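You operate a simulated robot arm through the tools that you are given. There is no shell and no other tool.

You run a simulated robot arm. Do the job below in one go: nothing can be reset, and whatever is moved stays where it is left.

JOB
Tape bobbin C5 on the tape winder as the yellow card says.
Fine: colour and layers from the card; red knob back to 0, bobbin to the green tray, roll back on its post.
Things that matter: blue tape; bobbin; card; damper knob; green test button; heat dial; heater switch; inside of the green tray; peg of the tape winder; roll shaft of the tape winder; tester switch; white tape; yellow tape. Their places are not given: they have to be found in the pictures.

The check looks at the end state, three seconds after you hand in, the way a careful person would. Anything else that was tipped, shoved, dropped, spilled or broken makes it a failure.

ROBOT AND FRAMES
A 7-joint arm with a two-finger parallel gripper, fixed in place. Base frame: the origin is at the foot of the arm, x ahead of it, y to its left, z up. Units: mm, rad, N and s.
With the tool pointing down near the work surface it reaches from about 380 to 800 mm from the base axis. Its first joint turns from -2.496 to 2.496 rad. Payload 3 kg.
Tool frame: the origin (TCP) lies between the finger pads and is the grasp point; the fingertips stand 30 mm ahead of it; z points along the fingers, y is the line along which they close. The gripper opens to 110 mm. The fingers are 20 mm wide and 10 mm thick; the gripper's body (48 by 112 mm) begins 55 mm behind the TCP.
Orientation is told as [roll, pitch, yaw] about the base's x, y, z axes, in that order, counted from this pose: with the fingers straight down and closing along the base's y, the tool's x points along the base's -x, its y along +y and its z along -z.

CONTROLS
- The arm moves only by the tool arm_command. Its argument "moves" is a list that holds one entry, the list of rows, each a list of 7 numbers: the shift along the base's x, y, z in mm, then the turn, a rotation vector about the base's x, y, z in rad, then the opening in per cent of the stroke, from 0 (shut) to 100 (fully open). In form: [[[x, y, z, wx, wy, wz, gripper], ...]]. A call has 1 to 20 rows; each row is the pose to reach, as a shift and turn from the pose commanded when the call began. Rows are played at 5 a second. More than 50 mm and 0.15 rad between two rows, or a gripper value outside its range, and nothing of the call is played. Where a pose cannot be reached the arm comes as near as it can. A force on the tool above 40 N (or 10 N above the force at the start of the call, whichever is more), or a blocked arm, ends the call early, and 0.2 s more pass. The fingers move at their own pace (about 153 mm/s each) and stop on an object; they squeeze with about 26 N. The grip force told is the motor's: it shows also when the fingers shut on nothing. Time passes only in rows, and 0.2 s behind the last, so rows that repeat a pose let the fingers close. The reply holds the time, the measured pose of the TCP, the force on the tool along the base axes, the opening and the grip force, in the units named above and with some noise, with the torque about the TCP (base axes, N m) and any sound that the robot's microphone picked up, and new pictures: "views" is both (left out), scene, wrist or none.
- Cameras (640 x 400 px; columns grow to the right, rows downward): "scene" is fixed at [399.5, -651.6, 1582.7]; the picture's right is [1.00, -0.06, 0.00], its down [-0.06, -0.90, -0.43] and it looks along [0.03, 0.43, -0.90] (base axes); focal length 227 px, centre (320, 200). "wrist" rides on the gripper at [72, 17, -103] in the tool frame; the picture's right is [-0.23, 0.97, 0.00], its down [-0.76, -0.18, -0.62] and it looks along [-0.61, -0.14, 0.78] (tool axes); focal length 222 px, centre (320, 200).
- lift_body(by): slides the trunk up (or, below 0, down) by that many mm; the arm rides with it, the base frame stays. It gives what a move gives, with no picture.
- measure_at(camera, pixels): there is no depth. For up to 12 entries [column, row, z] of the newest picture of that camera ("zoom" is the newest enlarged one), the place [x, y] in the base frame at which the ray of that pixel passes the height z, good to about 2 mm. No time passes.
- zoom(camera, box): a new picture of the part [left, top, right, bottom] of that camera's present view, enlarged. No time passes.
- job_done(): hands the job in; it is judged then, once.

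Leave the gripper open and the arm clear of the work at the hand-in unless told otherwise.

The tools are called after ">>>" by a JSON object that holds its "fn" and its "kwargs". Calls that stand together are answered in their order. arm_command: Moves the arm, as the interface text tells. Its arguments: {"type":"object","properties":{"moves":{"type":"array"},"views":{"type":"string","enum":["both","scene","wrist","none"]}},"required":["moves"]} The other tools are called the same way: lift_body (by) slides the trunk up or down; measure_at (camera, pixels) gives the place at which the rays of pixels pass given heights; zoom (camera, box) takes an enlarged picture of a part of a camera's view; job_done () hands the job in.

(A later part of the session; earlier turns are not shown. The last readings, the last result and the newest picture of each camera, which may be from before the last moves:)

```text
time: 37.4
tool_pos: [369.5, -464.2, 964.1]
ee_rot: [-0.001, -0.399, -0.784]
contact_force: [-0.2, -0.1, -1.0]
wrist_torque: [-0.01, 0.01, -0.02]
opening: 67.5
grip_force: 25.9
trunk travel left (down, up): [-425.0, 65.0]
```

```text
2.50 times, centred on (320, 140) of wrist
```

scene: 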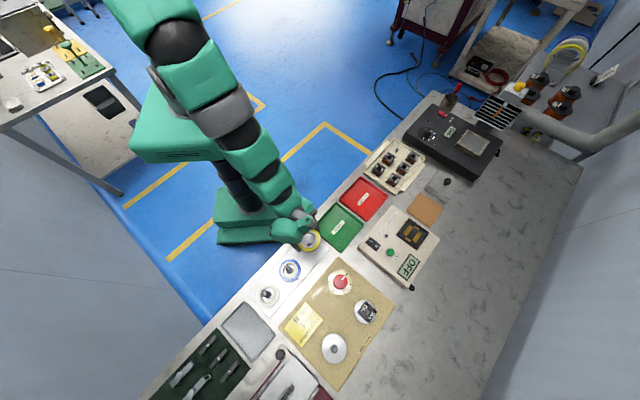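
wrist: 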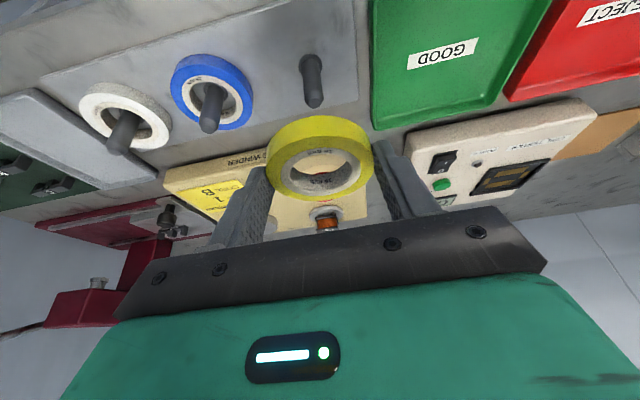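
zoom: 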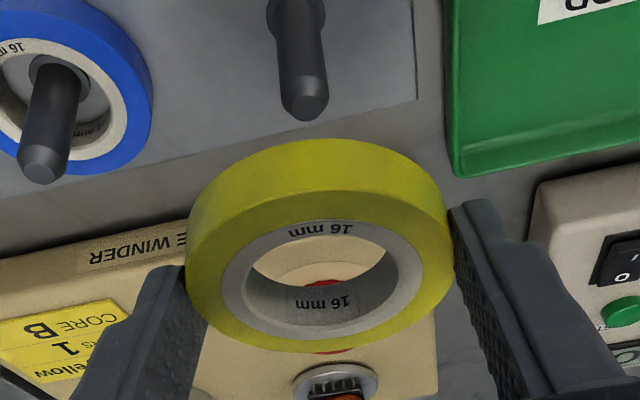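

The roll is held level. Now I'll carry it to hover over the roll shaft at TCP (424,-743), z≈964, with the roll's underside about 25 mm above the shaft's tip.

>>> {"fn": "arm_command", "kwargs": {"moves": [[[8, -40, 3, 0, 0, 0, 40], [16, -80, 6, 0, 0, 0, 40], [24, -120, 6, 0, 0, 0, 40], [32, -160, 6, 0, 0, 0, 40], [40, -200, 6, 0, 0, 0, 40], [48, -240, 4, 0, 0, 0, 40], [54.5, -279, 0, 0, 0, 0, 40], [54.5, -279, 0, 0, 0, 0, 40]]]}}

>>> {"fn": "zoom", "kwargs": {"camera": "wrist", "box": [230, 50, 410, 210]}}

```text
time: 39.2
tool_pos: [425.8, -743.8, 961.8]
ee_rot: [0.0, -0.4, -0.784]
contact_force: [-0.3, -0.3, -1.0]
wrist_torque: [0.02, 0.0, -0.01]
opening: 67.5
grip_force: 26.1
trunk travel left (down, up): [-425.0, 65.0]
```

scene: 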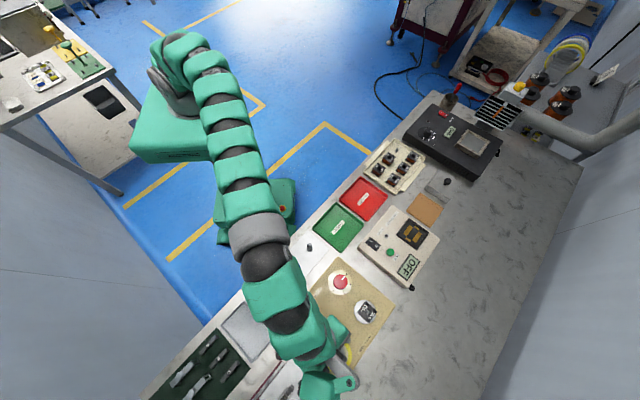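
wrist: 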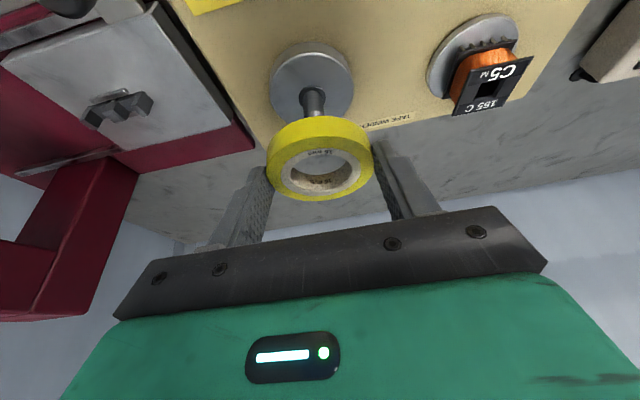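

```text
2.50 times, centred on (320, 130) of wrist
```

zoom: 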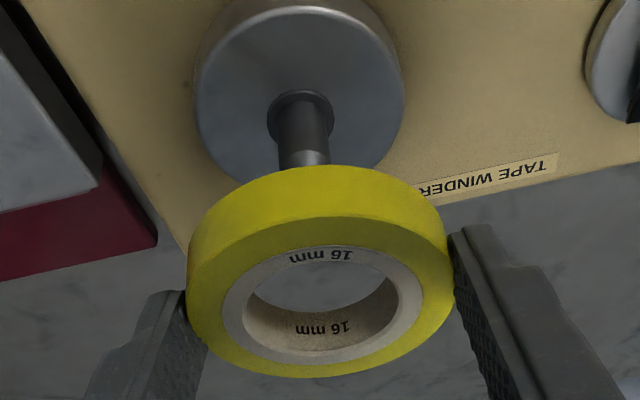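

I'll measure the roll's top face at wrist left (266.8,170), right (373.6,164), top (318,136.8), bottom (320.8,200.8) for z≈944. I'll also take the shaft's base ring at (312.8,98) and the flange edges.

>>> {"fn": "measure_at", "kwargs": {"camera": "wrist", "pixels": [[266.8, 170, 944], [373.6, 164, 944], [318, 136.8, 944], [320.8, 200.8, 944], [312.8, 98, 868], [312.8, 98, 872], [269.2, 84, 866], [353.2, 88, 866]]}}

>>> {"fn": "zoom", "kwargs": {"camera": "wrist", "box": [265, 40, 360, 125]}}

```text
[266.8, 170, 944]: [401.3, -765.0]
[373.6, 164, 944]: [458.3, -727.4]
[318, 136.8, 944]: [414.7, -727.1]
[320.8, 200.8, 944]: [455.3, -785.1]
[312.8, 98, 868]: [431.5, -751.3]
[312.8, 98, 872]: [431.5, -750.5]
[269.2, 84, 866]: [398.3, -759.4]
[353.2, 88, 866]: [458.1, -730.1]
```

```text
4.71 times, centred on (312, 82) of wrist
```

zoom: 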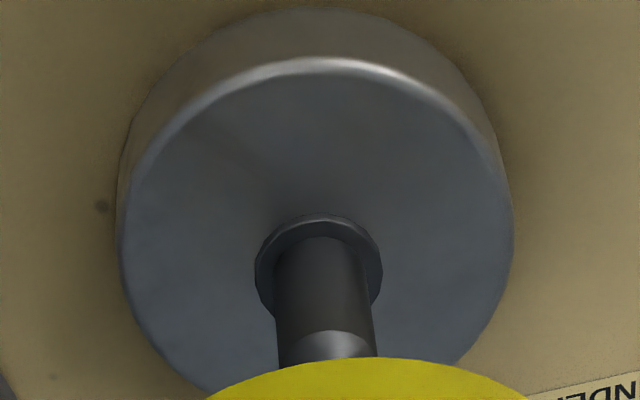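

Roll centre (432.4,-751.1) against shaft (431.5,-750.8): within about 1 mm, where the bore leaves about ±11 mm. I'll lower the roll over the shaft to TCP z≈907.

>>> {"fn": "arm_command", "kwargs": {"moves": [[[-0.8, 0.3, -12, 0, 0, 0, 40], [-0.8, 0.3, -24, 0, 0, 0, 40], [-0.8, 0.3, -36, 0, 0, 0, 40], [-0.8, 0.3, -46, 0, 0, 0, 40], [-0.8, 0.3, -55, 0, 0, 0, 40], [-0.8, 0.3, -55, 0, 0, 0, 40]]], "views": "wrist"}}

>>> {"fn": "zoom", "kwargs": {"camera": "wrist", "box": [230, 60, 410, 220]}}

```text
time: 40.6
tool_pos: [424.8, -741.8, 907.8]
ee_rot: [0.001, -0.399, -0.787]
contact_force: [0.4, -0.4, 0.8]
wrist_torque: [0.02, 0.01, -0.05]
opening: 67.6
grip_force: 26.5
trunk travel left (down, up): [-425.0, 65.0]
```

wrist: 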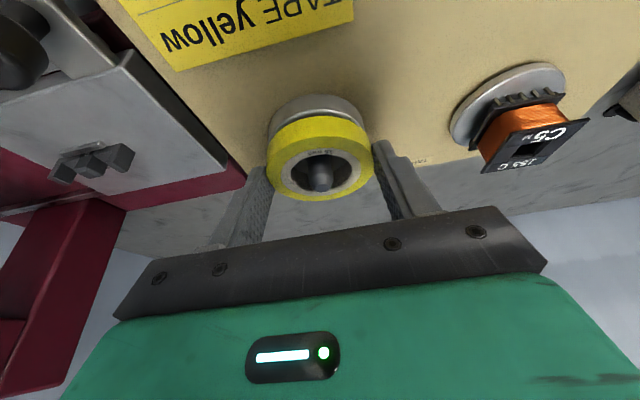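

```text
2.50 times, centred on (320, 140) of wrist
```

zoom: 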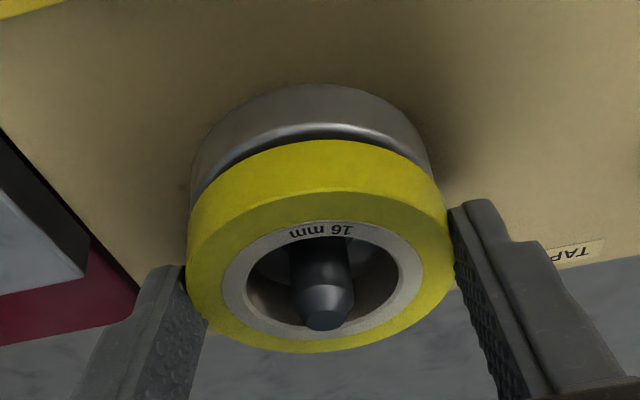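

The shaft shows in the bore and only a thin gap is left above the flange. I'll go down in 2 mm steps until contact.

>>> {"fn": "arm_command", "kwargs": {"moves": [[[0, 0, -2, 0, 0, 0, 40], [0, 0, -4, 0, 0, 0, 40], [0, 0, -5, 0, 0, 0, 40], [0, 0, -5, 0, 0, 0, 40]]], "views": "wrist"}}

>>> {"fn": "zoom", "kwargs": {"camera": "wrist", "box": [230, 60, 410, 220]}}

```text
time: 41.6
tool_pos: [423.5, -741.8, 903.6]
ee_rot: [0.001, -0.401, -0.783]
contact_force: [-0.6, -0.9, 3.0]
wrist_torque: [-0.01, -0.11, -0.03]
opening: 67.3
grip_force: 25.8
trunk travel left (down, up): [-425.0, 65.0]
```

wrist: 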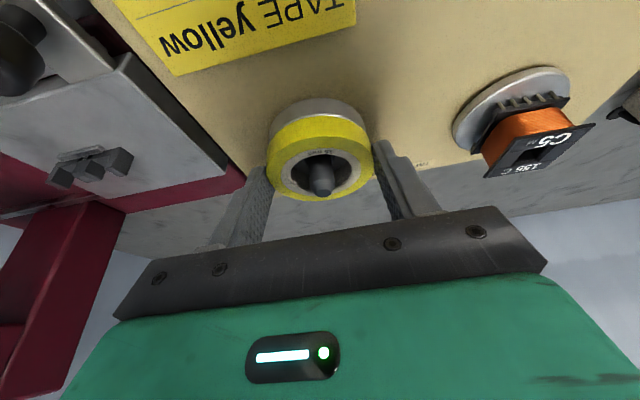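

```text
2.50 times, centred on (320, 140) of wrist
```

zoom: 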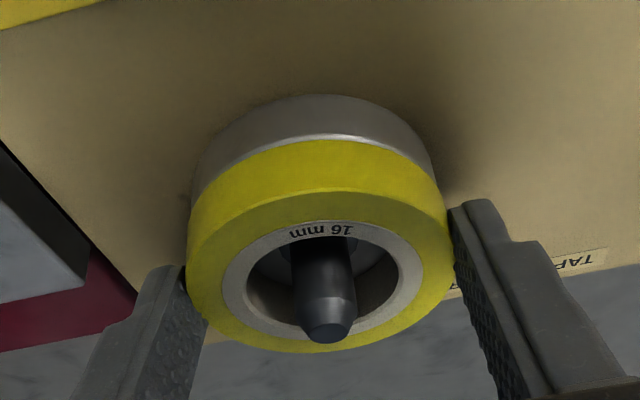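

Light contact of 3 N: the roll rests on the flange with the shaft in its bore. I'll open the fingers and rise straight up.

>>> {"fn": "arm_command", "kwargs": {"moves": [[[0, 0, 0, 0, 0, 0, 63], [0, 0, 0, 0, 0, 0, 68], [0, 0, 0, 0, 0, 0, 73], [0, 0, 0, 0, 0, 0, 73], [0, 0, 12, 0, 0, 0, 73], [0, 0, 30, 0, 0, 0, 73], [0, 0, 55, 0, 0, 0, 73], [0, 0, 80, 0, 0, 0, 73], [0, 0, 80, 0, 0, 0, 73]]]}}

>>> {"fn": "zoom", "kwargs": {"camera": "wrist", "box": [230, 40, 430, 200]}}

```text
time: 43.6
tool_pos: [424.7, -742.1, 983.3]
ee_rot: [0.0, -0.399, -0.785]
contact_force: [0.0, 0.0, 0.0]
wrist_torque: [0.03, -0.01, 0.01]
opening: 80.1
grip_force: 0.0
trunk travel left (down, up): [-425.0, 65.0]
```

scene: 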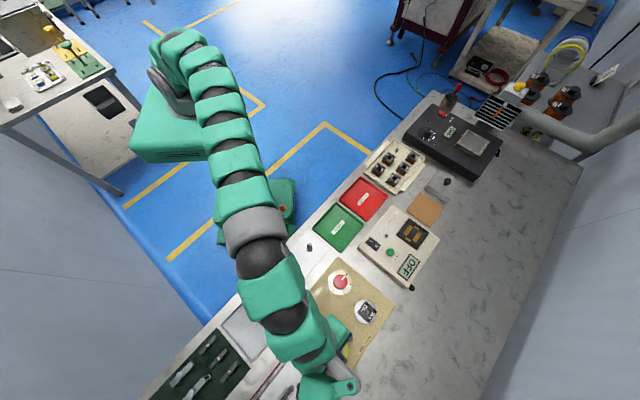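
wrist: 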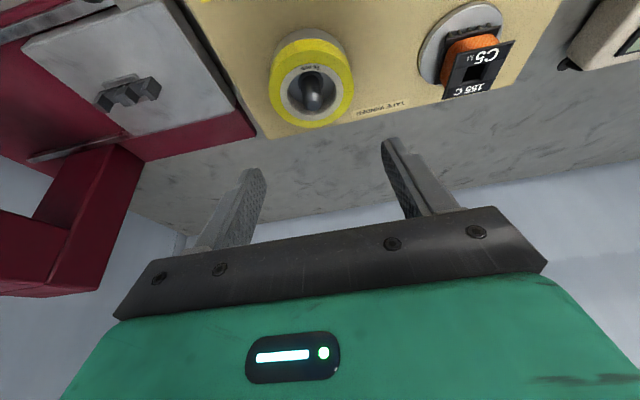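

```text
2.50 times, centred on (330, 120) of wrist
```

zoom: 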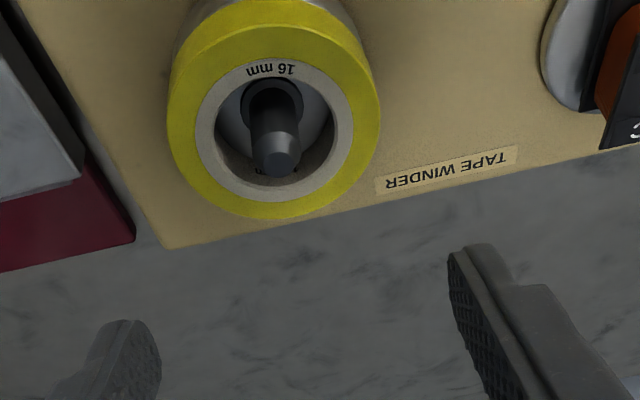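

The roll is on the shaft. Next is the knob. I'll measure the dial's ticks and centre in the scene picture to learn the angle from 0 to 1: ticks 0 (345.2,275.7), 1 (348.5,284.1), 2 (343.3,290.8), 3 (334.8,288.8), centre (340.2,282.6).

>>> {"fn": "measure_at", "kwargs": {"camera": "scene", "pixels": [[345.2, 275.7, 852], [348.5, 284.1, 852], [343.3, 290.8, 852], [334.8, 288.8, 852], [340.15, 282.6, 852], [340.7, 281.2, 877], [344.9, 276.3, 877], [342.3, 280, 877]]}}

>>> {"fn": "zoom", "kwargs": {"camera": "scene", "box": [325, 262, 357, 298]}}

```text
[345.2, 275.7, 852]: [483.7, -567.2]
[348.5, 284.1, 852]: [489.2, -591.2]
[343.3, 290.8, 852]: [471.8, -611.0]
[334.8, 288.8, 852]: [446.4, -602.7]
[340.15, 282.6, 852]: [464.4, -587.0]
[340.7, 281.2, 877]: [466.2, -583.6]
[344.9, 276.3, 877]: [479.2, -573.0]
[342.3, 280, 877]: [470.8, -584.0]
```

```text
11.11 times, centred on (341, 280) of scene
```

zoom: 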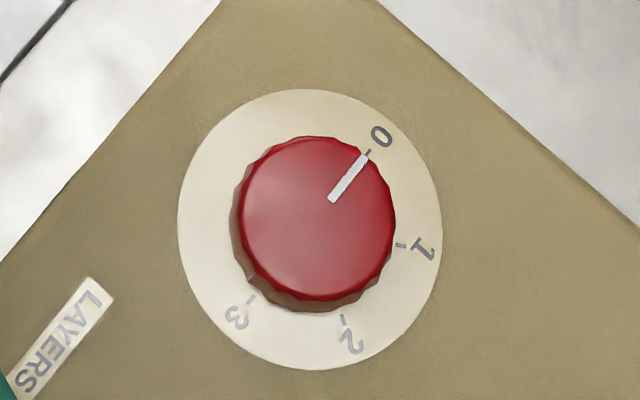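

The centre is ≈(464.6,-586.9). The ticks are about 60° apart: 0 points at +45° and 1 at about -15°, so the turn is 60° clockwise. The knob lies 749 mm out, within reach with the tool vertical. I'll take out the tilt while moving over the knob at z≈973.

>>> {"fn": "arm_command", "kwargs": {"moves": [[[8, 35, 5, 0.04, 0.04, 0, 73], [18, 75, 5, 0.09, 0.09, 0, 73], [28, 115, 0, 0.14, 0.14, 0, 73], [40, 155, -5, 0.19, 0.19, 0, 73], [40, 155, -10, 0.24, 0.24, 0, 73], [40, 155, -10, 0.2828, 0.2828, 0, 73], [40, 155, -10, 0.2828, 0.2828, 0, 73]]]}}

>>> {"fn": "zoom", "kwargs": {"camera": "scene", "box": [310, 280, 390, 380]}}

```text
time: 45.2
tool_pos: [465.1, -587.2, 974.4]
ee_rot: [0.0, 0.001, -0.785]
contact_force: [-0.3, -0.9, -0.1]
wrist_torque: [0.0, 0.02, 0.02]
opening: 80.1
grip_force: 0.1
trunk travel left (down, up): [-425.0, 65.0]
```

scene: 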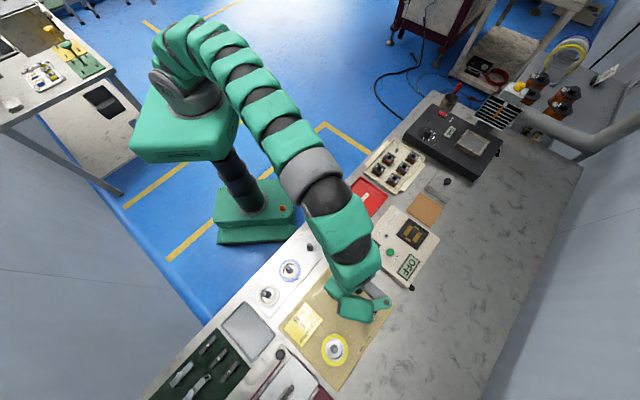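
wrist: 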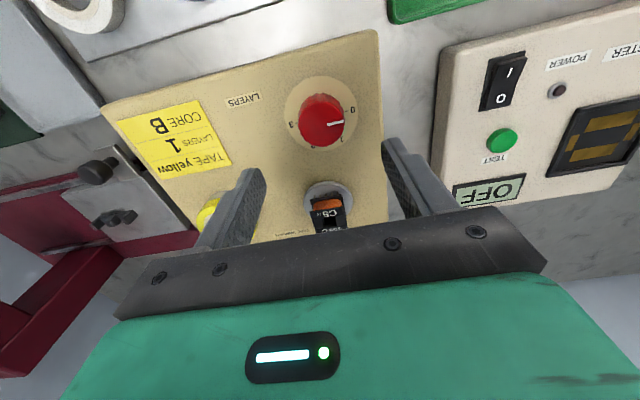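

```text
4.00 times, centred on (350, 330) of scene
```

zoom: 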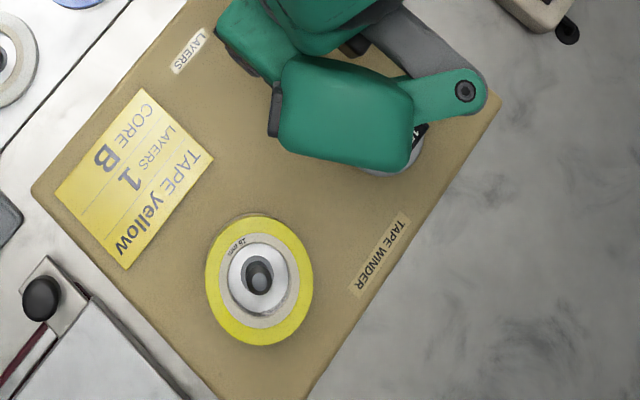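

The roll sits neatly on the shaft. The knob shows in the wrist view at about (322,121), and I'll enlarge it to fix its axis.

>>> {"fn": "zoom", "kwargs": {"camera": "wrist", "box": [270, 65, 370, 165]}}

>>> {"fn": "measure_at", "kwargs": {"camera": "wrist", "pixels": [[321.5, 124, 877], [321.5, 124, 882], [320, 112, 852]]}}

```text
4.00 times, centred on (320, 115) of wrist
```

zoom: 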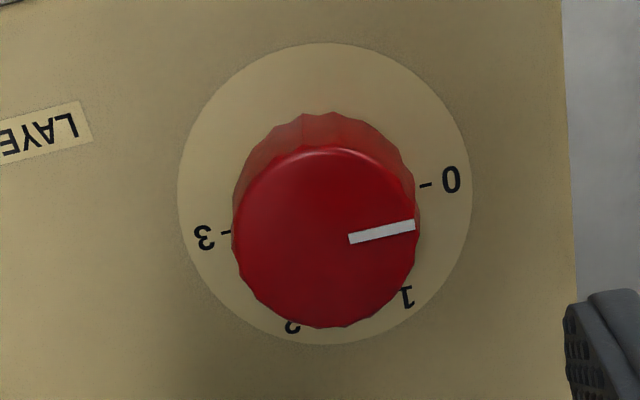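

```text
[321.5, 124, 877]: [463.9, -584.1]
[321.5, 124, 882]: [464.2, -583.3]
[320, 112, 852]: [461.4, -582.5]
```

I'll average several points on the knob's top rim and on the dial rim to pin down the axis.

>>> {"fn": "measure_at", "kwargs": {"camera": "wrist", "pixels": [[298, 123, 877], [344.75, 124, 877], [321, 102.5, 877], [322, 147, 877], [284.25, 113, 851], [358.25, 113, 851], [321.5, 75.5, 851], [320, 151.3, 851], [343.7, 121, 877]]}}

>>> {"fn": "measure_at", "kwargs": {"camera": "wrist", "pixels": [[321.5, 124.5, 877], [321.4, 124.5, 877], [321.6, 124.5, 877], [321.2, 113.3, 851], [321.3, 113.3, 851], [321.1, 113.3, 851]]}}

```text
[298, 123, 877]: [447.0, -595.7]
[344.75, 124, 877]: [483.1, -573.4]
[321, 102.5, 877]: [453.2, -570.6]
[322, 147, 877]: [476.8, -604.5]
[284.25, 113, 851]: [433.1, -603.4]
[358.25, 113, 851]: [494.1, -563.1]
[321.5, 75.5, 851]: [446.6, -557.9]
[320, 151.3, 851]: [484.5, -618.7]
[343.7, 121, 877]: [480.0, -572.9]
```

```text
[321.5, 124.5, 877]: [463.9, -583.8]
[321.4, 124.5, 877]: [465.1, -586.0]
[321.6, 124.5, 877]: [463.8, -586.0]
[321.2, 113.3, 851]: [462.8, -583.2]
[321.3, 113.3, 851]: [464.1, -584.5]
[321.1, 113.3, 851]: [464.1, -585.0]
```

The knob's axis is ≈(464.8,-586.1), diameter 42 mm, top z≈877. I'll turn the tool to yaw 0 above it (the following -60° turn then ends at yaw -60°) and narrow the fingers to 60 mm.

>>> {"fn": "arm_command", "kwargs": {"moves": [[[-0.3, 1, 0, 0, 0, 0.131, 54.5], [-0.3, 1, 0, 0, 0, 0.262, 54.5], [-0.3, 1, 0, 0, 0, 0.393, 54.5], [-0.3, 1, 0, 0, 0, 0.524, 54.5], [-0.3, 1, 0, 0, 0, 0.655, 54.5], [-0.3, 1, 0, 0, 0, 0.785, 54.5], [-0.3, 1, -30, 0, 0, 0.785, 54.5], [-0.3, 1, -55, 0, 0, 0.785, 54.5], [-0.3, 1, -55, 0, 0, 0.785, 54.5]]]}}

>>> {"fn": "zoom", "kwargs": {"camera": "wrist", "box": [200, 60, 440, 220]}}

>>> {"fn": "zoom", "kwargs": {"camera": "scene", "box": [310, 250, 390, 330]}}

```text
time: 47.2
tool_pos: [462.7, -586.7, 918.2]
ee_rot: [0.001, 0.0, -0.001]
contact_force: [-0.5, -0.1, -0.1]
wrist_torque: [0.01, 0.01, 0.01]
opening: 59.9
grip_force: 0.1
trunk travel left (down, up): [-425.0, 65.0]
```

scene: 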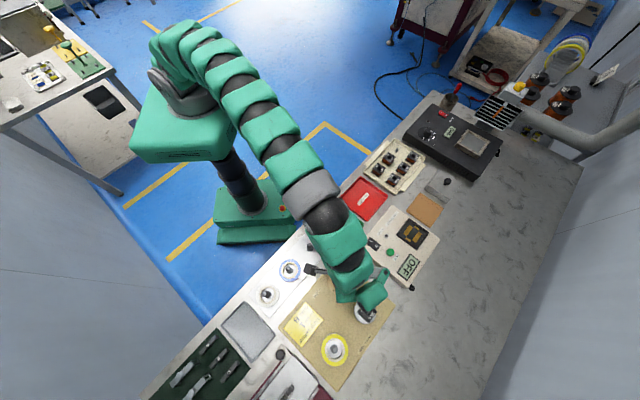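
wrist: 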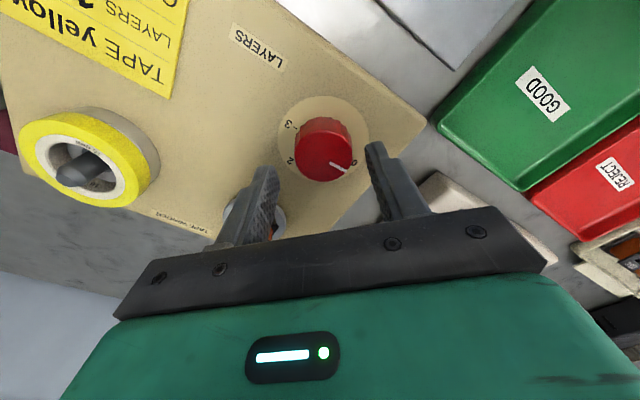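

```text
2.50 times, centred on (320, 140) of wrist
```

zoom: 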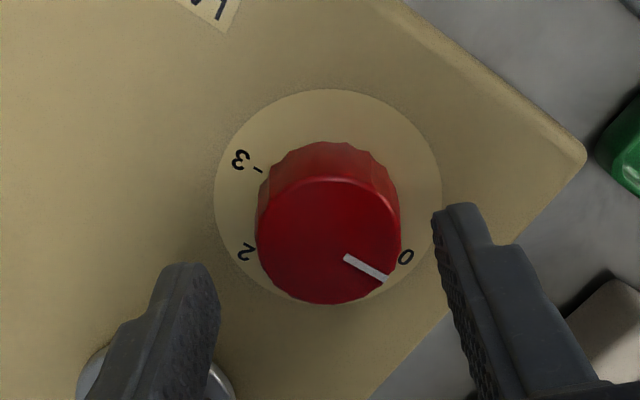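

```text
5.00 times, centred on (350, 290) of scene
```

zoom: 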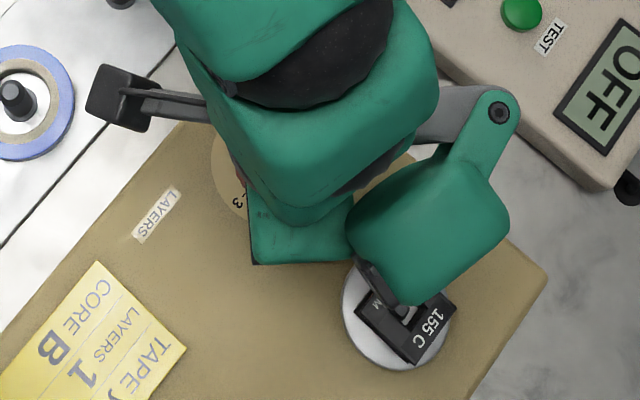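

Good view. I'll measure the knob's top rim again here, left (294.8,155), right (352.4,155), top (324,131.2), bottom (323.6,181.6), to centre the grip.

>>> {"fn": "measure_at", "kwargs": {"camera": "wrist", "pixels": [[294.8, 155, 877], [352.4, 155, 877], [324, 131.2, 877], [323.6, 181.6, 877], [323.6, 156.4, 877], [329.8, 161.8, 877], [346.5, 170.5, 877]]}}

>>> {"fn": "arm_command", "kwargs": {"moves": [[[0, 0, 0, 0, 0, 0, 54.5]]], "views": "none"}}

```text
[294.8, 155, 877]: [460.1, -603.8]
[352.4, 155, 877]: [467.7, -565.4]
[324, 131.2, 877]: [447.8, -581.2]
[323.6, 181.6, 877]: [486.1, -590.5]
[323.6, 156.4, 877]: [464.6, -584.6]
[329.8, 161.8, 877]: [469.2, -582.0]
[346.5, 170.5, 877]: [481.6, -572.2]
```

```text
time: 47.6
tool_pos: [464.0, -586.5, 918.5]
ee_rot: [0.0, 0.0, 0.0]
contact_force: [0.2, 0.2, -0.2]
wrist_torque: [-0.01, 0.01, 0.0]
opening: 60.2
grip_force: 0.0
trunk travel left (down, up): [-425.0, 65.0]
```

Centre ≈(465,-585.8), so I'll shift by (+1.4,+0.8) and descend to TCP z≈888, with the fingertips about 6 mm above the dial.

>>> {"fn": "arm_command", "kwargs": {"moves": [[[1.4, 0.8, -10, 0, 0, 0, 54.5], [1.4, 0.8, -20, 0, 0, 0, 54.5], [1.4, 0.8, -30, 0, 0, 0, 54.5], [1.4, 0.8, -30, 0, 0, 0, 54.5]]]}}

>>> {"fn": "zoom", "kwargs": {"camera": "wrist", "box": [200, 80, 440, 230]}}

```text
time: 48.6
tool_pos: [463.8, -584.3, 888.2]
ee_rot: [0.001, -0.001, 0.001]
contact_force: [0.8, 0.3, -0.7]
wrist_torque: [0.0, 0.0, 0.03]
opening: 60.1
grip_force: 0.0
trunk travel left (down, up): [-425.0, 65.0]
```

scene: 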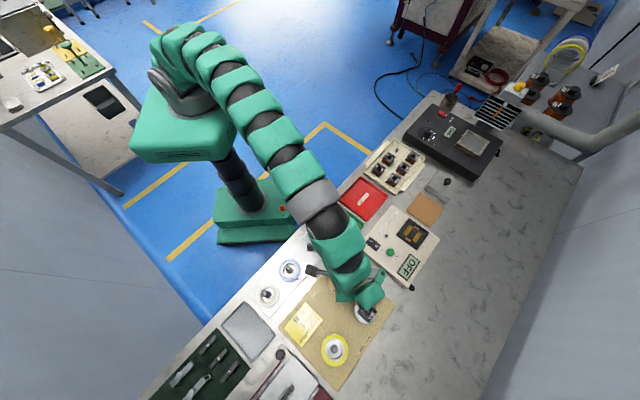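
wrist: 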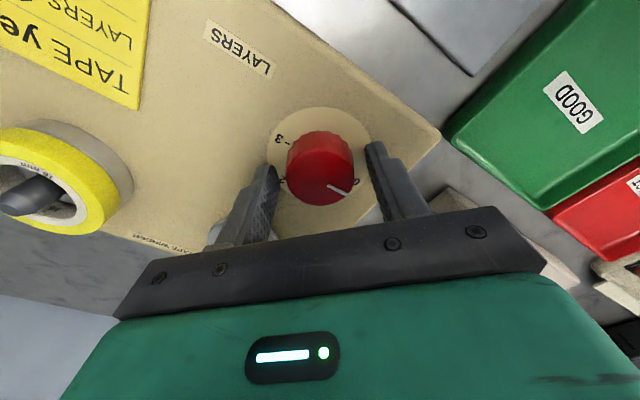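

```text
2.67 times, centred on (320, 155) of wrist
```

zoom: 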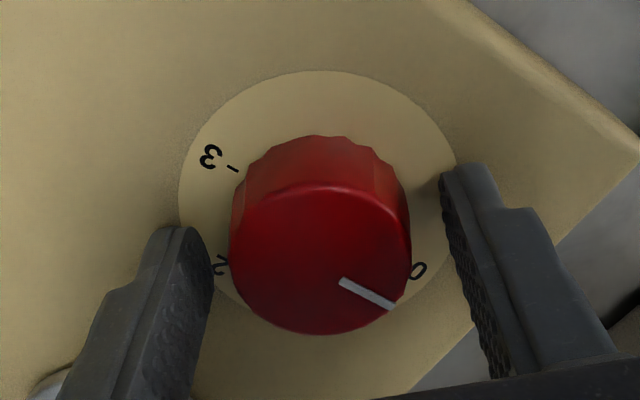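

Fingers are centred around the knob. I'll close on it.

>>> {"fn": "arm_command", "kwargs": {"moves": [[[0, 0, 0, 0, 0, 0, 47], [0, 0, 0, 0, 0, 0, 42], [0, 0, 0, 0, 0, 0, 36], [0, 0, 0, 0, 0, 0, 20], [0, 0, 0, 0, 0, 0, 20]]], "views": "wrist"}}

>>> {"fn": "zoom", "kwargs": {"camera": "wrist", "box": [200, 80, 440, 230]}}

```text
time: 49.8
tool_pos: [465.9, -584.1, 888.5]
ee_rot: [0.001, 0.002, 0.001]
contact_force: [0.7, 2.3, -0.7]
wrist_torque: [0.12, 0.01, -0.01]
opening: 43.6
grip_force: 45.2
trunk travel left (down, up): [-425.0, 65.0]
```

wrist: 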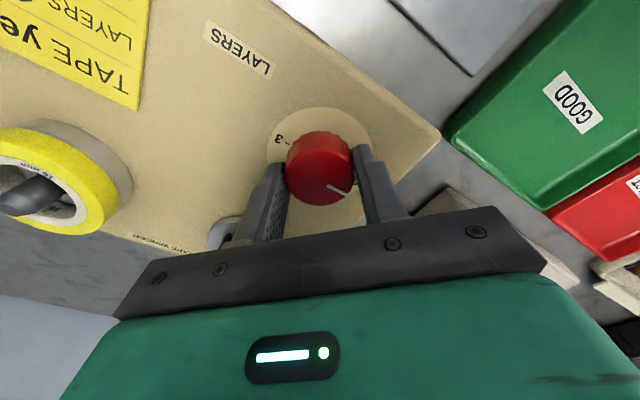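

```text
2.67 times, centred on (320, 155) of wrist
```

zoom: 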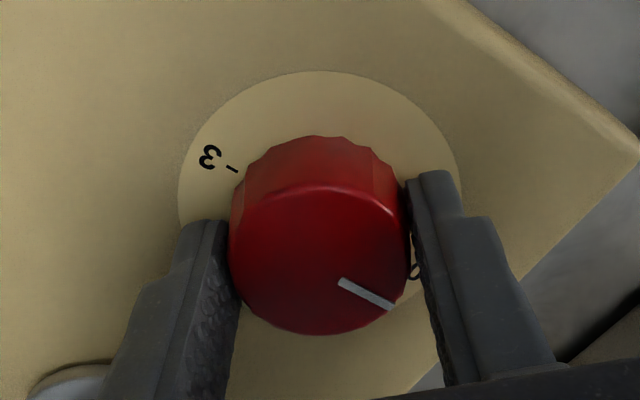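

The knob is held. I'll turn clockwise (negative about z), half the way first (-0.524 rad), and check that the pointer follows.

>>> {"fn": "arm_command", "kwargs": {"moves": [[[0, 0, 0, 0, 0, -0.1, 20], [0, 0, 0, 0, 0, -0.2, 20], [0, 0, 0, 0, 0, -0.3, 20], [0, 0, 0, 0, 0, -0.4, 20], [0, 0, 0, 0, 0, -0.524, 20], [0, 0, 0, 0, 0, -0.524, 20]]]}}

>>> {"fn": "zoom", "kwargs": {"camera": "wrist", "box": [200, 80, 440, 230]}}

```text
time: 51.2
tool_pos: [464.4, -584.9, 888.0]
ee_rot: [0.0, 0.001, -0.523]
contact_force: [-3.6, 11.1, -3.0]
wrist_torque: [0.81, 0.37, 0.0]
opening: 43.6
grip_force: 45.1
trunk travel left (down, up): [-425.0, 65.0]
```

scene: 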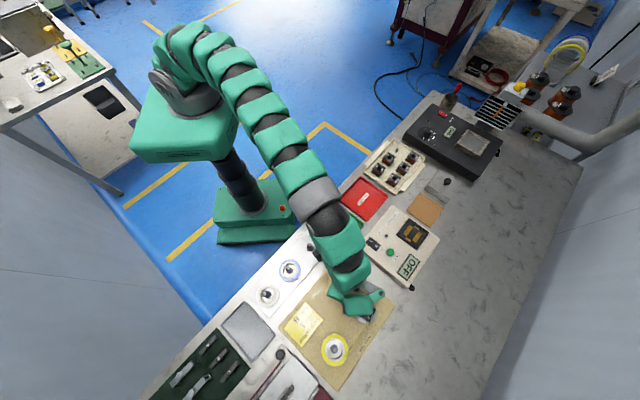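
wrist: 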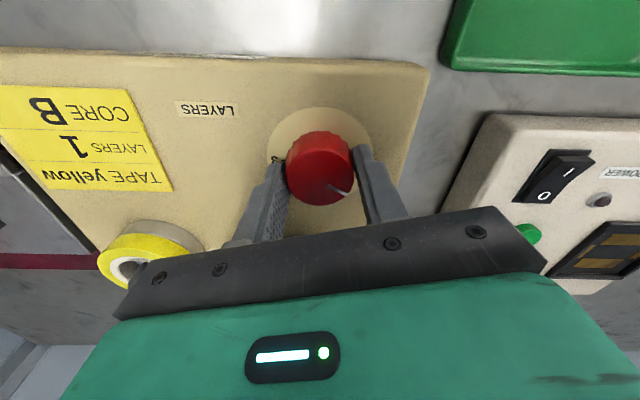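

```text
2.67 times, centred on (320, 155) of wrist
```

zoom: 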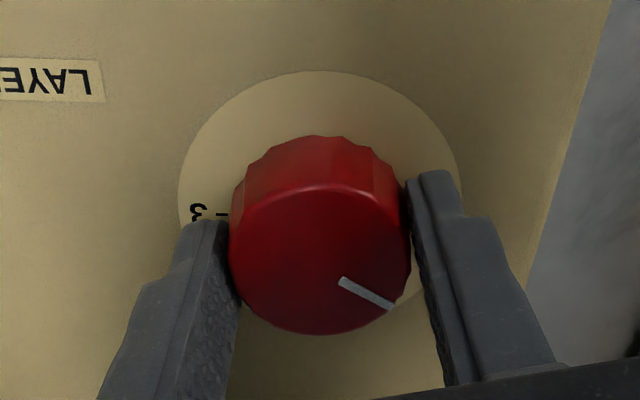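

The pointer follows the grip, so the knob has turned 30° so far. A side force of about 12 N shows the turning centre is slightly off, so I'll ease by (-0.3,+0.8) mm and finish the turn to -60°.

>>> {"fn": "arm_command", "kwargs": {"moves": [[[-0.2, 0.5, 0, 0, 0, -0.1, 20], [-0.3, 0.8, 0, 0, 0, -0.2, 20], [-0.3, 0.8, 0, 0, 0, -0.3, 20], [-0.3, 0.8, 0, 0, 0, -0.4, 20], [-0.3, 0.8, 0, 0, 0, -0.5, 20], [-0.3, 0.8, 0, 0, 0, -0.523, 20], [-0.3, 0.8, 0, 0, 0, -0.523, 20]]]}}

>>> {"fn": "zoom", "kwargs": {"camera": "wrist", "box": [200, 80, 440, 230]}}

>>> {"fn": "zoom", "kwargs": {"camera": "scene", "box": [310, 260, 400, 370]}}

```text
time: 52.8
tool_pos: [465.4, -584.3, 887.4]
ee_rot: [-0.002, 0.002, -1.05]
contact_force: [-4.7, -1.7, -10.4]
wrist_torque: [-0.43, 0.29, -0.03]
opening: 43.4
grip_force: 44.8
trunk travel left (down, up): [-425.0, 65.0]
```

scene: 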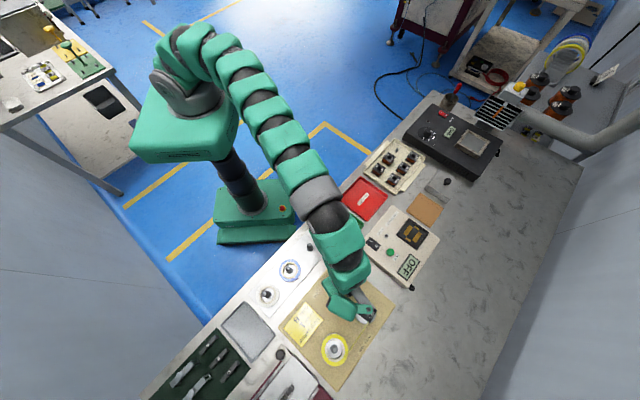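
wrist: 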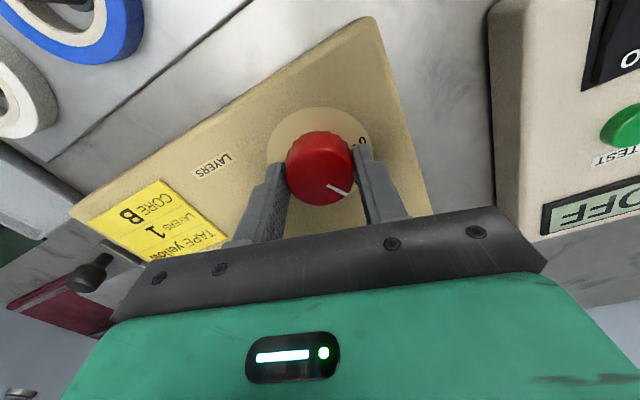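

```text
2.67 times, centred on (320, 155) of wrist
```

zoom: 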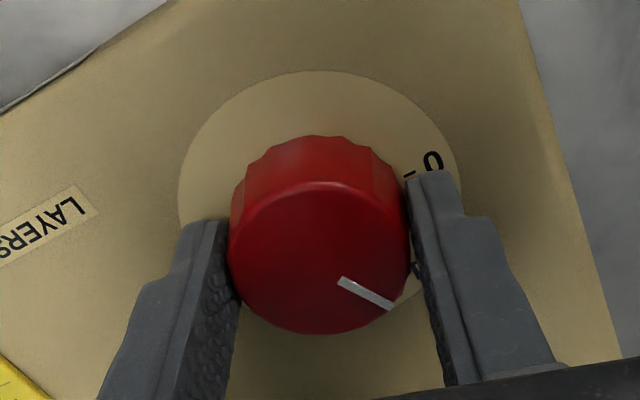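

```text
3.64 times, centred on (355, 315) of scene
```

zoom: 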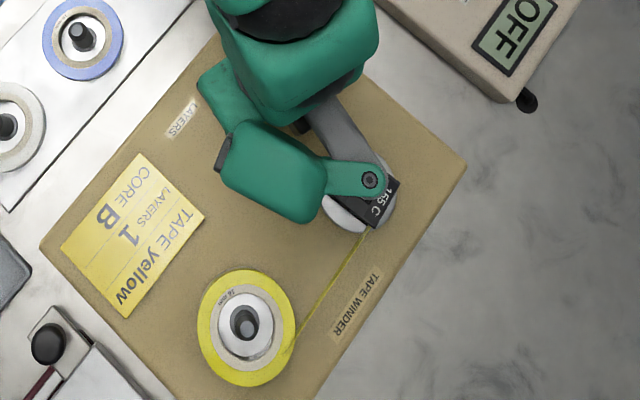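

A yellow tape strip now runs from the roll to the bobbin, so the winder is working. I'll hold still for about 3 s and look.

>>> {"fn": "arm_command", "kwargs": {"moves": [[[0, 0, 0, 0, 0, 0, 20], [0, 0, 0, 0, 0, 0, 20], [0, 0, 0, 0, 0, 0, 20], [0, 0, 0, 0, 0, 0, 20], [0, 0, 0, 0, 0, 0, 20], [0, 0, 0, 0, 0, 0, 20], [0, 0, 0, 0, 0, 0, 20], [0, 0, 0, 0, 0, 0, 20], [0, 0, 0, 0, 0, 0, 20], [0, 0, 0, 0, 0, 0, 20], [0, 0, 0, 0, 0, 0, 20], [0, 0, 0, 0, 0, 0, 20], [0, 0, 0, 0, 0, 0, 20], [0, 0, 0, 0, 0, 0, 20], [0, 0, 0, 0, 0, 0, 20]]], "views": "scene"}}

>>> {"fn": "zoom", "kwargs": {"camera": "scene", "box": [310, 270, 400, 370]}}

>>> {"fn": "zoom", "kwargs": {"camera": "scene", "box": [350, 290, 385, 330]}}

```text
time: 56.0
tool_pos: [465.9, -585.1, 889.0]
ee_rot: [0.0, 0.003, -1.047]
contact_force: [-9.3, -7.5, -8.2]
wrist_torque: [-0.13, 0.45, 0.01]
opening: 43.3
grip_force: 44.8
trunk travel left (down, up): [-425.0, 65.0]
```

scene: 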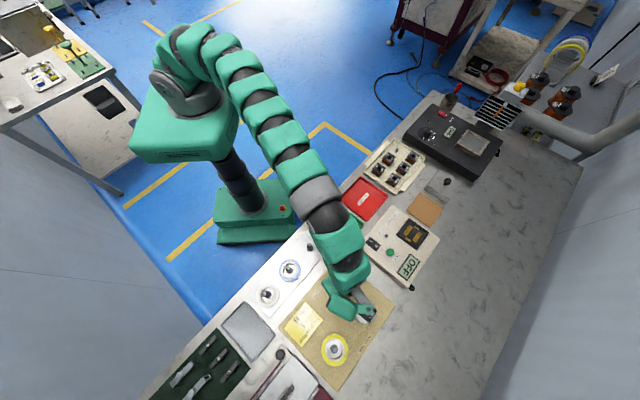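

```text
4.00 times, centred on (355, 320) of scene
```

zoom: 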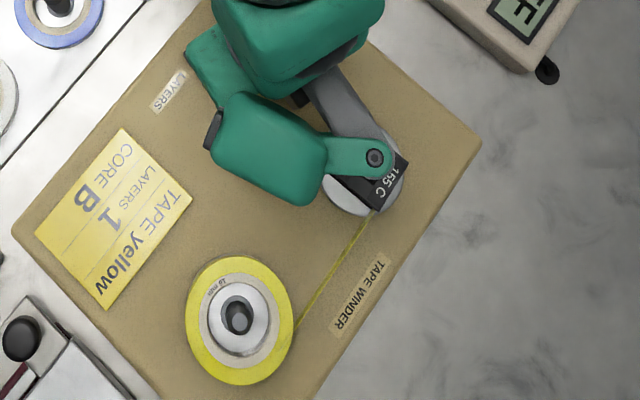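

```text
10.00 times, centred on (368, 310) of scene
```

zoom: 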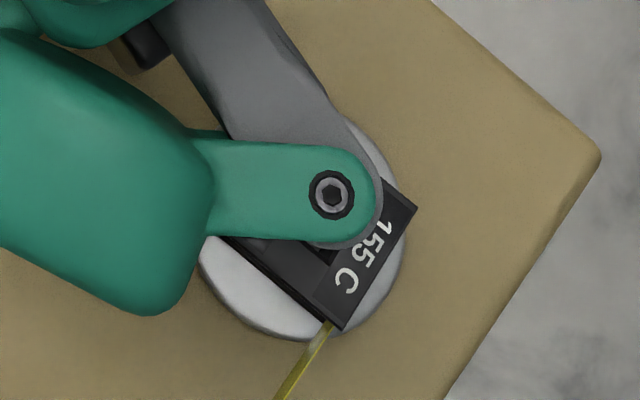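

The tape lies between the roll and the bobbin. I'll wait a little more and compare, to see whether anything is still turning.

>>> {"fn": "arm_command", "kwargs": {"moves": [[[0, 0, 0, 0, 0, 0, 20], [0, 0, 0, 0, 0, 0, 20], [0, 0, 0, 0, 0, 0, 20], [0, 0, 0, 0, 0, 0, 20], [0, 0, 0, 0, 0, 0, 20], [0, 0, 0, 0, 0, 0, 20], [0, 0, 0, 0, 0, 0, 20]]]}}

>>> {"fn": "zoom", "kwargs": {"camera": "scene", "box": [350, 290, 385, 330]}}

>>> {"fn": "zoom", "kwargs": {"camera": "wrist", "box": [230, 80, 410, 230]}}

```text
time: 57.6
tool_pos: [465.3, -584.8, 888.3]
ee_rot: [0.002, 0.0, -1.047]
contact_force: [-10.2, -8.8, -7.6]
wrist_torque: [-0.25, 0.41, 0.01]
opening: 43.4
grip_force: 44.9
trunk travel left (down, up): [-425.0, 65.0]
```

scene: 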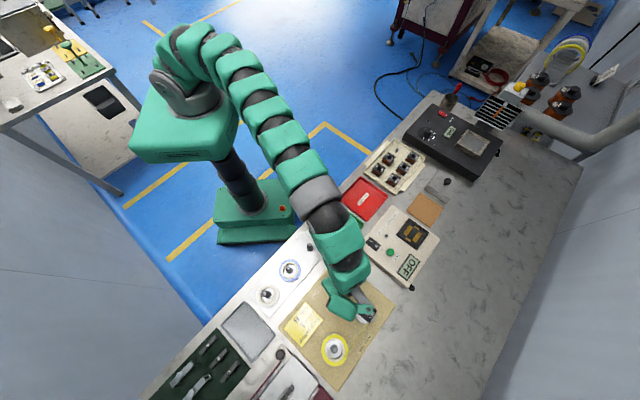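
wrist: 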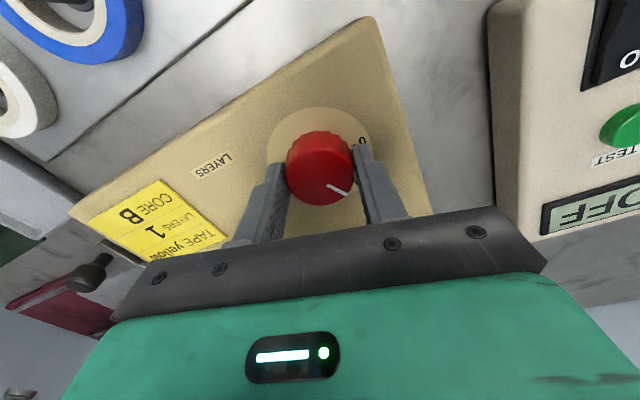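

```text
10.00 times, centred on (368, 310) of scene
```

zoom: 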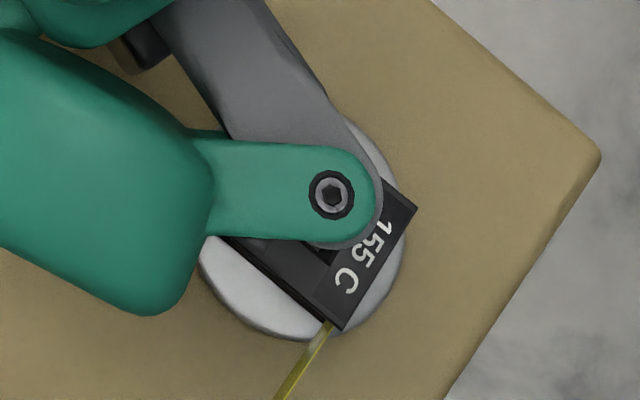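

```text
2.67 times, centred on (320, 155) of wrist
```

zoom: 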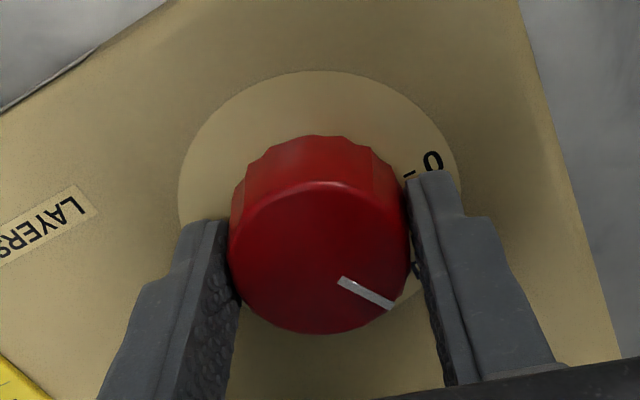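

Nothing is moving any more. Before turning back I want to see the tape on the bobbin itself, so I'll open the fingers carefully and go up, leaving the knob at 1.

>>> {"fn": "arm_command", "kwargs": {"moves": [[[0, 0, 0, 0, 0, 0, 42], [0, 0, 0, 0, 0, 0, 48], [0, 0, 0, 0, 0, 0, 54.5], [0, 0, 0, 0, 0, 0, 54.5], [0, 0, 15, 0, 0, 0, 54.5], [0, 0, 35, 0, 0, 0, 54.5], [-15, 15, 60, 0, 0, 0, 54.5], [-40, 40, 85, 0, 0, 0, 54.5], [-65, 65, 110, 0, 0, 0, 54.5], [-65, 65, 110, 0, 0, 0, 54.5]]]}}

>>> {"fn": "zoom", "kwargs": {"camera": "scene", "box": [320, 260, 390, 370]}}

>>> {"fn": "zoom", "kwargs": {"camera": "wrist", "box": [200, 50, 440, 220]}}

```text
time: 59.8
tool_pos: [398.3, -520.4, 1000.0]
ee_rot: [-0.001, -0.002, -1.045]
contact_force: [0.0, 0.6, 0.1]
wrist_torque: [-0.01, -0.01, -0.01]
opening: 60.2
grip_force: 0.1
trunk travel left (down, up): [-425.0, 65.0]
```

scene: 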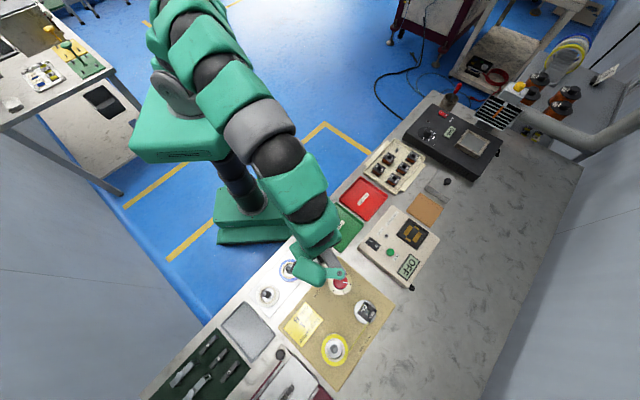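
wrist: 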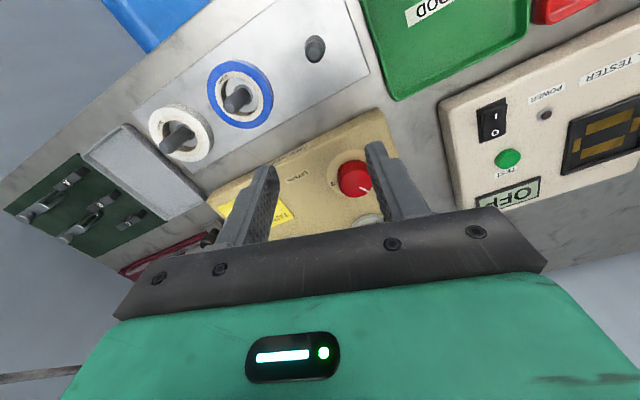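

```text
3.64 times, centred on (355, 315) of scene
```

zoom: 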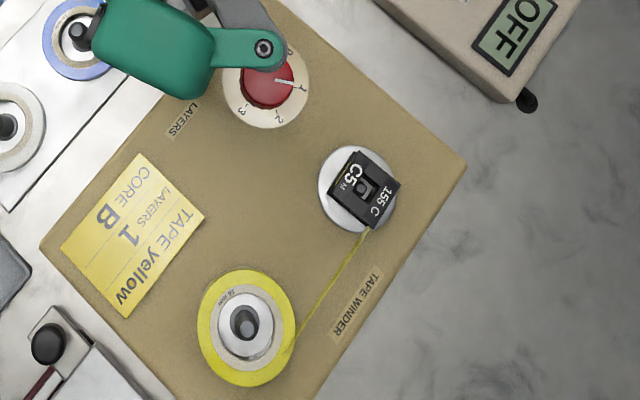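

```text
2.35 times, centred on (320, 135) of wrist
```

zoom: 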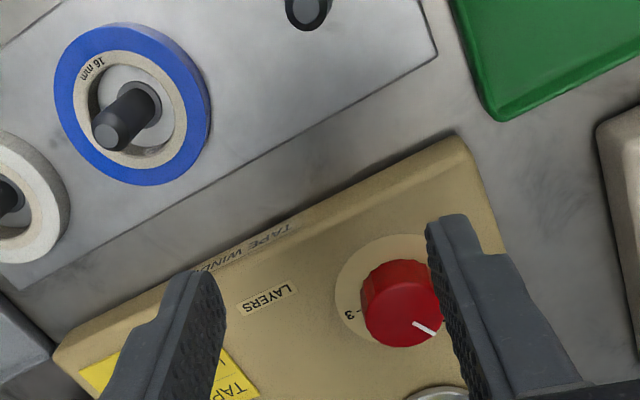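

The pointer is at 1 and the tape leads to the bobbin. I'll enlarge the bobbin and the knob.

>>> {"fn": "zoom", "kwargs": {"camera": "scene", "box": [352, 295, 380, 325]}}

>>> {"fn": "zoom", "kwargs": {"camera": "scene", "box": [328, 264, 356, 298]}}

```text
13.33 times, centred on (366, 310) of scene
```

zoom: 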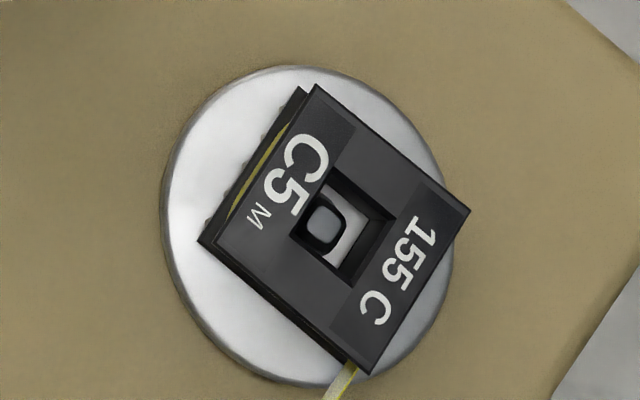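

```text
11.76 times, centred on (342, 281) of scene
```

zoom: 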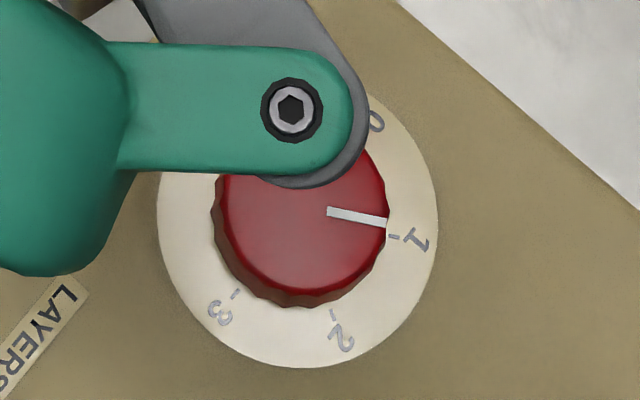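

Yellow tape is visible on C5's winding and the pointer stands at 1. Now I'll go back down onto the knob the same way with open fingers, to turn it back to 0.

>>> {"fn": "arm_command", "kwargs": {"moves": [[[25, -25, -25, 0, 0, 0, 54.5], [50, -50, -50, 0, 0, 0, 54.5], [64.5, -65.2, -75, 0, 0, 0, 54.5], [64.5, -65.2, -95, 0, 0, 0, 54.5], [64.5, -65.2, -111, 0, 0, 0, 54.5], [64.5, -65.2, -111, 0, 0, 0, 54.5]]]}}

>>> {"fn": "zoom", "kwargs": {"camera": "wrist", "box": [200, 80, 440, 230]}}

```text
time: 61.2
tool_pos: [464.8, -584.5, 888.2]
ee_rot: [0.001, 0.0, -1.044]
contact_force: [0.0, 0.5, -0.1]
wrist_torque: [-0.01, -0.02, 0.01]
opening: 60.2
grip_force: 0.0
trunk travel left (down, up): [-425.0, 65.0]
```

scene: 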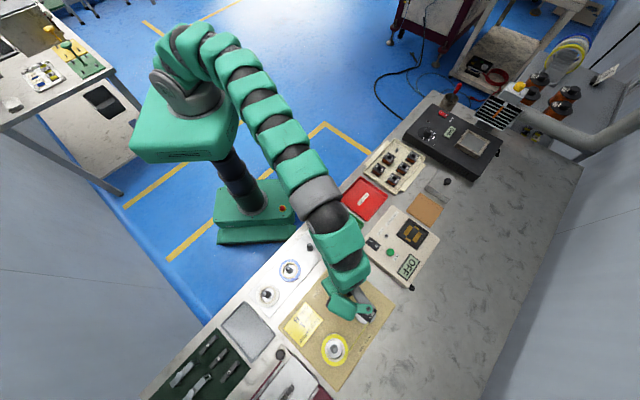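
wrist: 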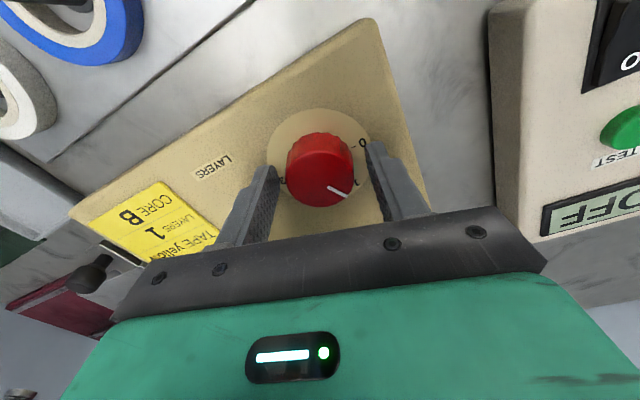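

```text
2.67 times, centred on (320, 155) of wrist
```

zoom: 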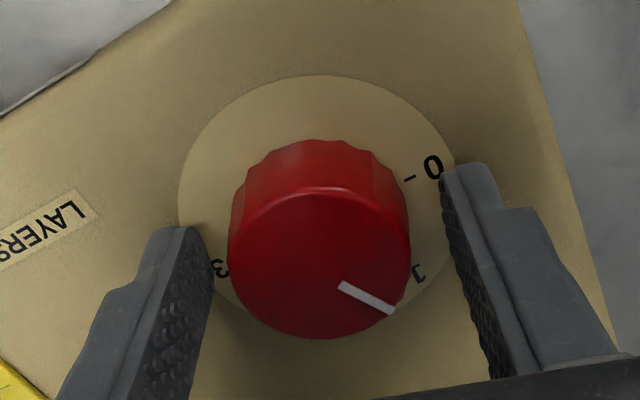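

Around the knob again, with the pointer at 1. I'll close and then turn back +60° in steps.

>>> {"fn": "arm_command", "kwargs": {"moves": [[[0, 0, 0, 0, 0, 0, 47], [0, 0, 0, 0, 0, 0, 42], [0, 0, 0, 0, 0, 0, 36], [0, 0, 0, 0, 0, 0, 20], [0, 0, 0, 0, 0, 0, 20]]], "views": "none"}}

>>> {"fn": "arm_command", "kwargs": {"moves": [[[0, 0, 0, 0, 0, 0.1, 20], [0, 0, 0, 0, 0, 0.2, 20], [0, 0, 0, 0, 0, 0.3, 20], [0, 0, 0, 0, 0, 0.4, 20], [0, 0, 0, 0, 0, 0.524, 20], [0, 0, 0, 0, 0, 0.524, 20]]], "views": "wrist"}}

>>> {"fn": "zoom", "kwargs": {"camera": "wrist", "box": [200, 80, 440, 230]}}

```text
time: 62.4
tool_pos: [464.8, -584.3, 888.2]
ee_rot: [0.001, 0.0, -1.048]
contact_force: [-2.3, 0.0, -0.7]
wrist_torque: [-0.11, 0.0, 0.0]
opening: 43.6
grip_force: 44.6
trunk travel left (down, up): [-425.0, 65.0]
```

```text
time: 63.8
tool_pos: [463.6, -583.7, 887.6]
ee_rot: [0.002, -0.002, -0.522]
contact_force: [3.9, -0.6, 10.1]
wrist_torque: [0.04, 0.17, -0.01]
opening: 43.5
grip_force: 45.2
trunk travel left (down, up): [-425.0, 65.0]
```

wrist: 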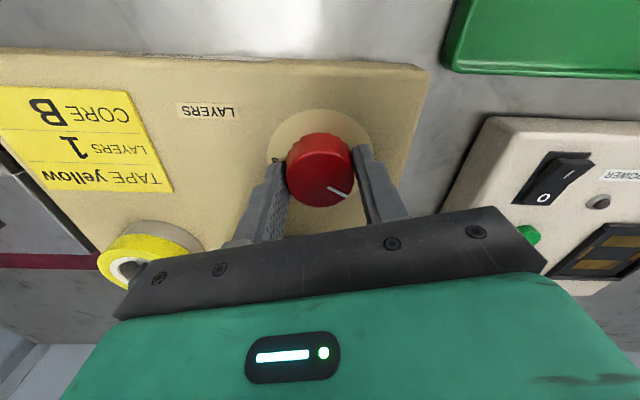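

```text
2.67 times, centred on (320, 155) of wrist
```

zoom: 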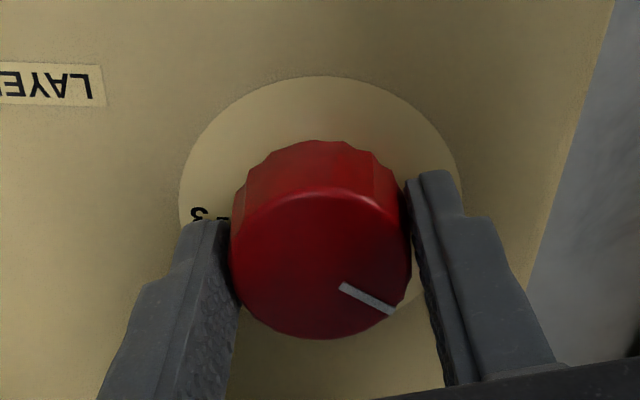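

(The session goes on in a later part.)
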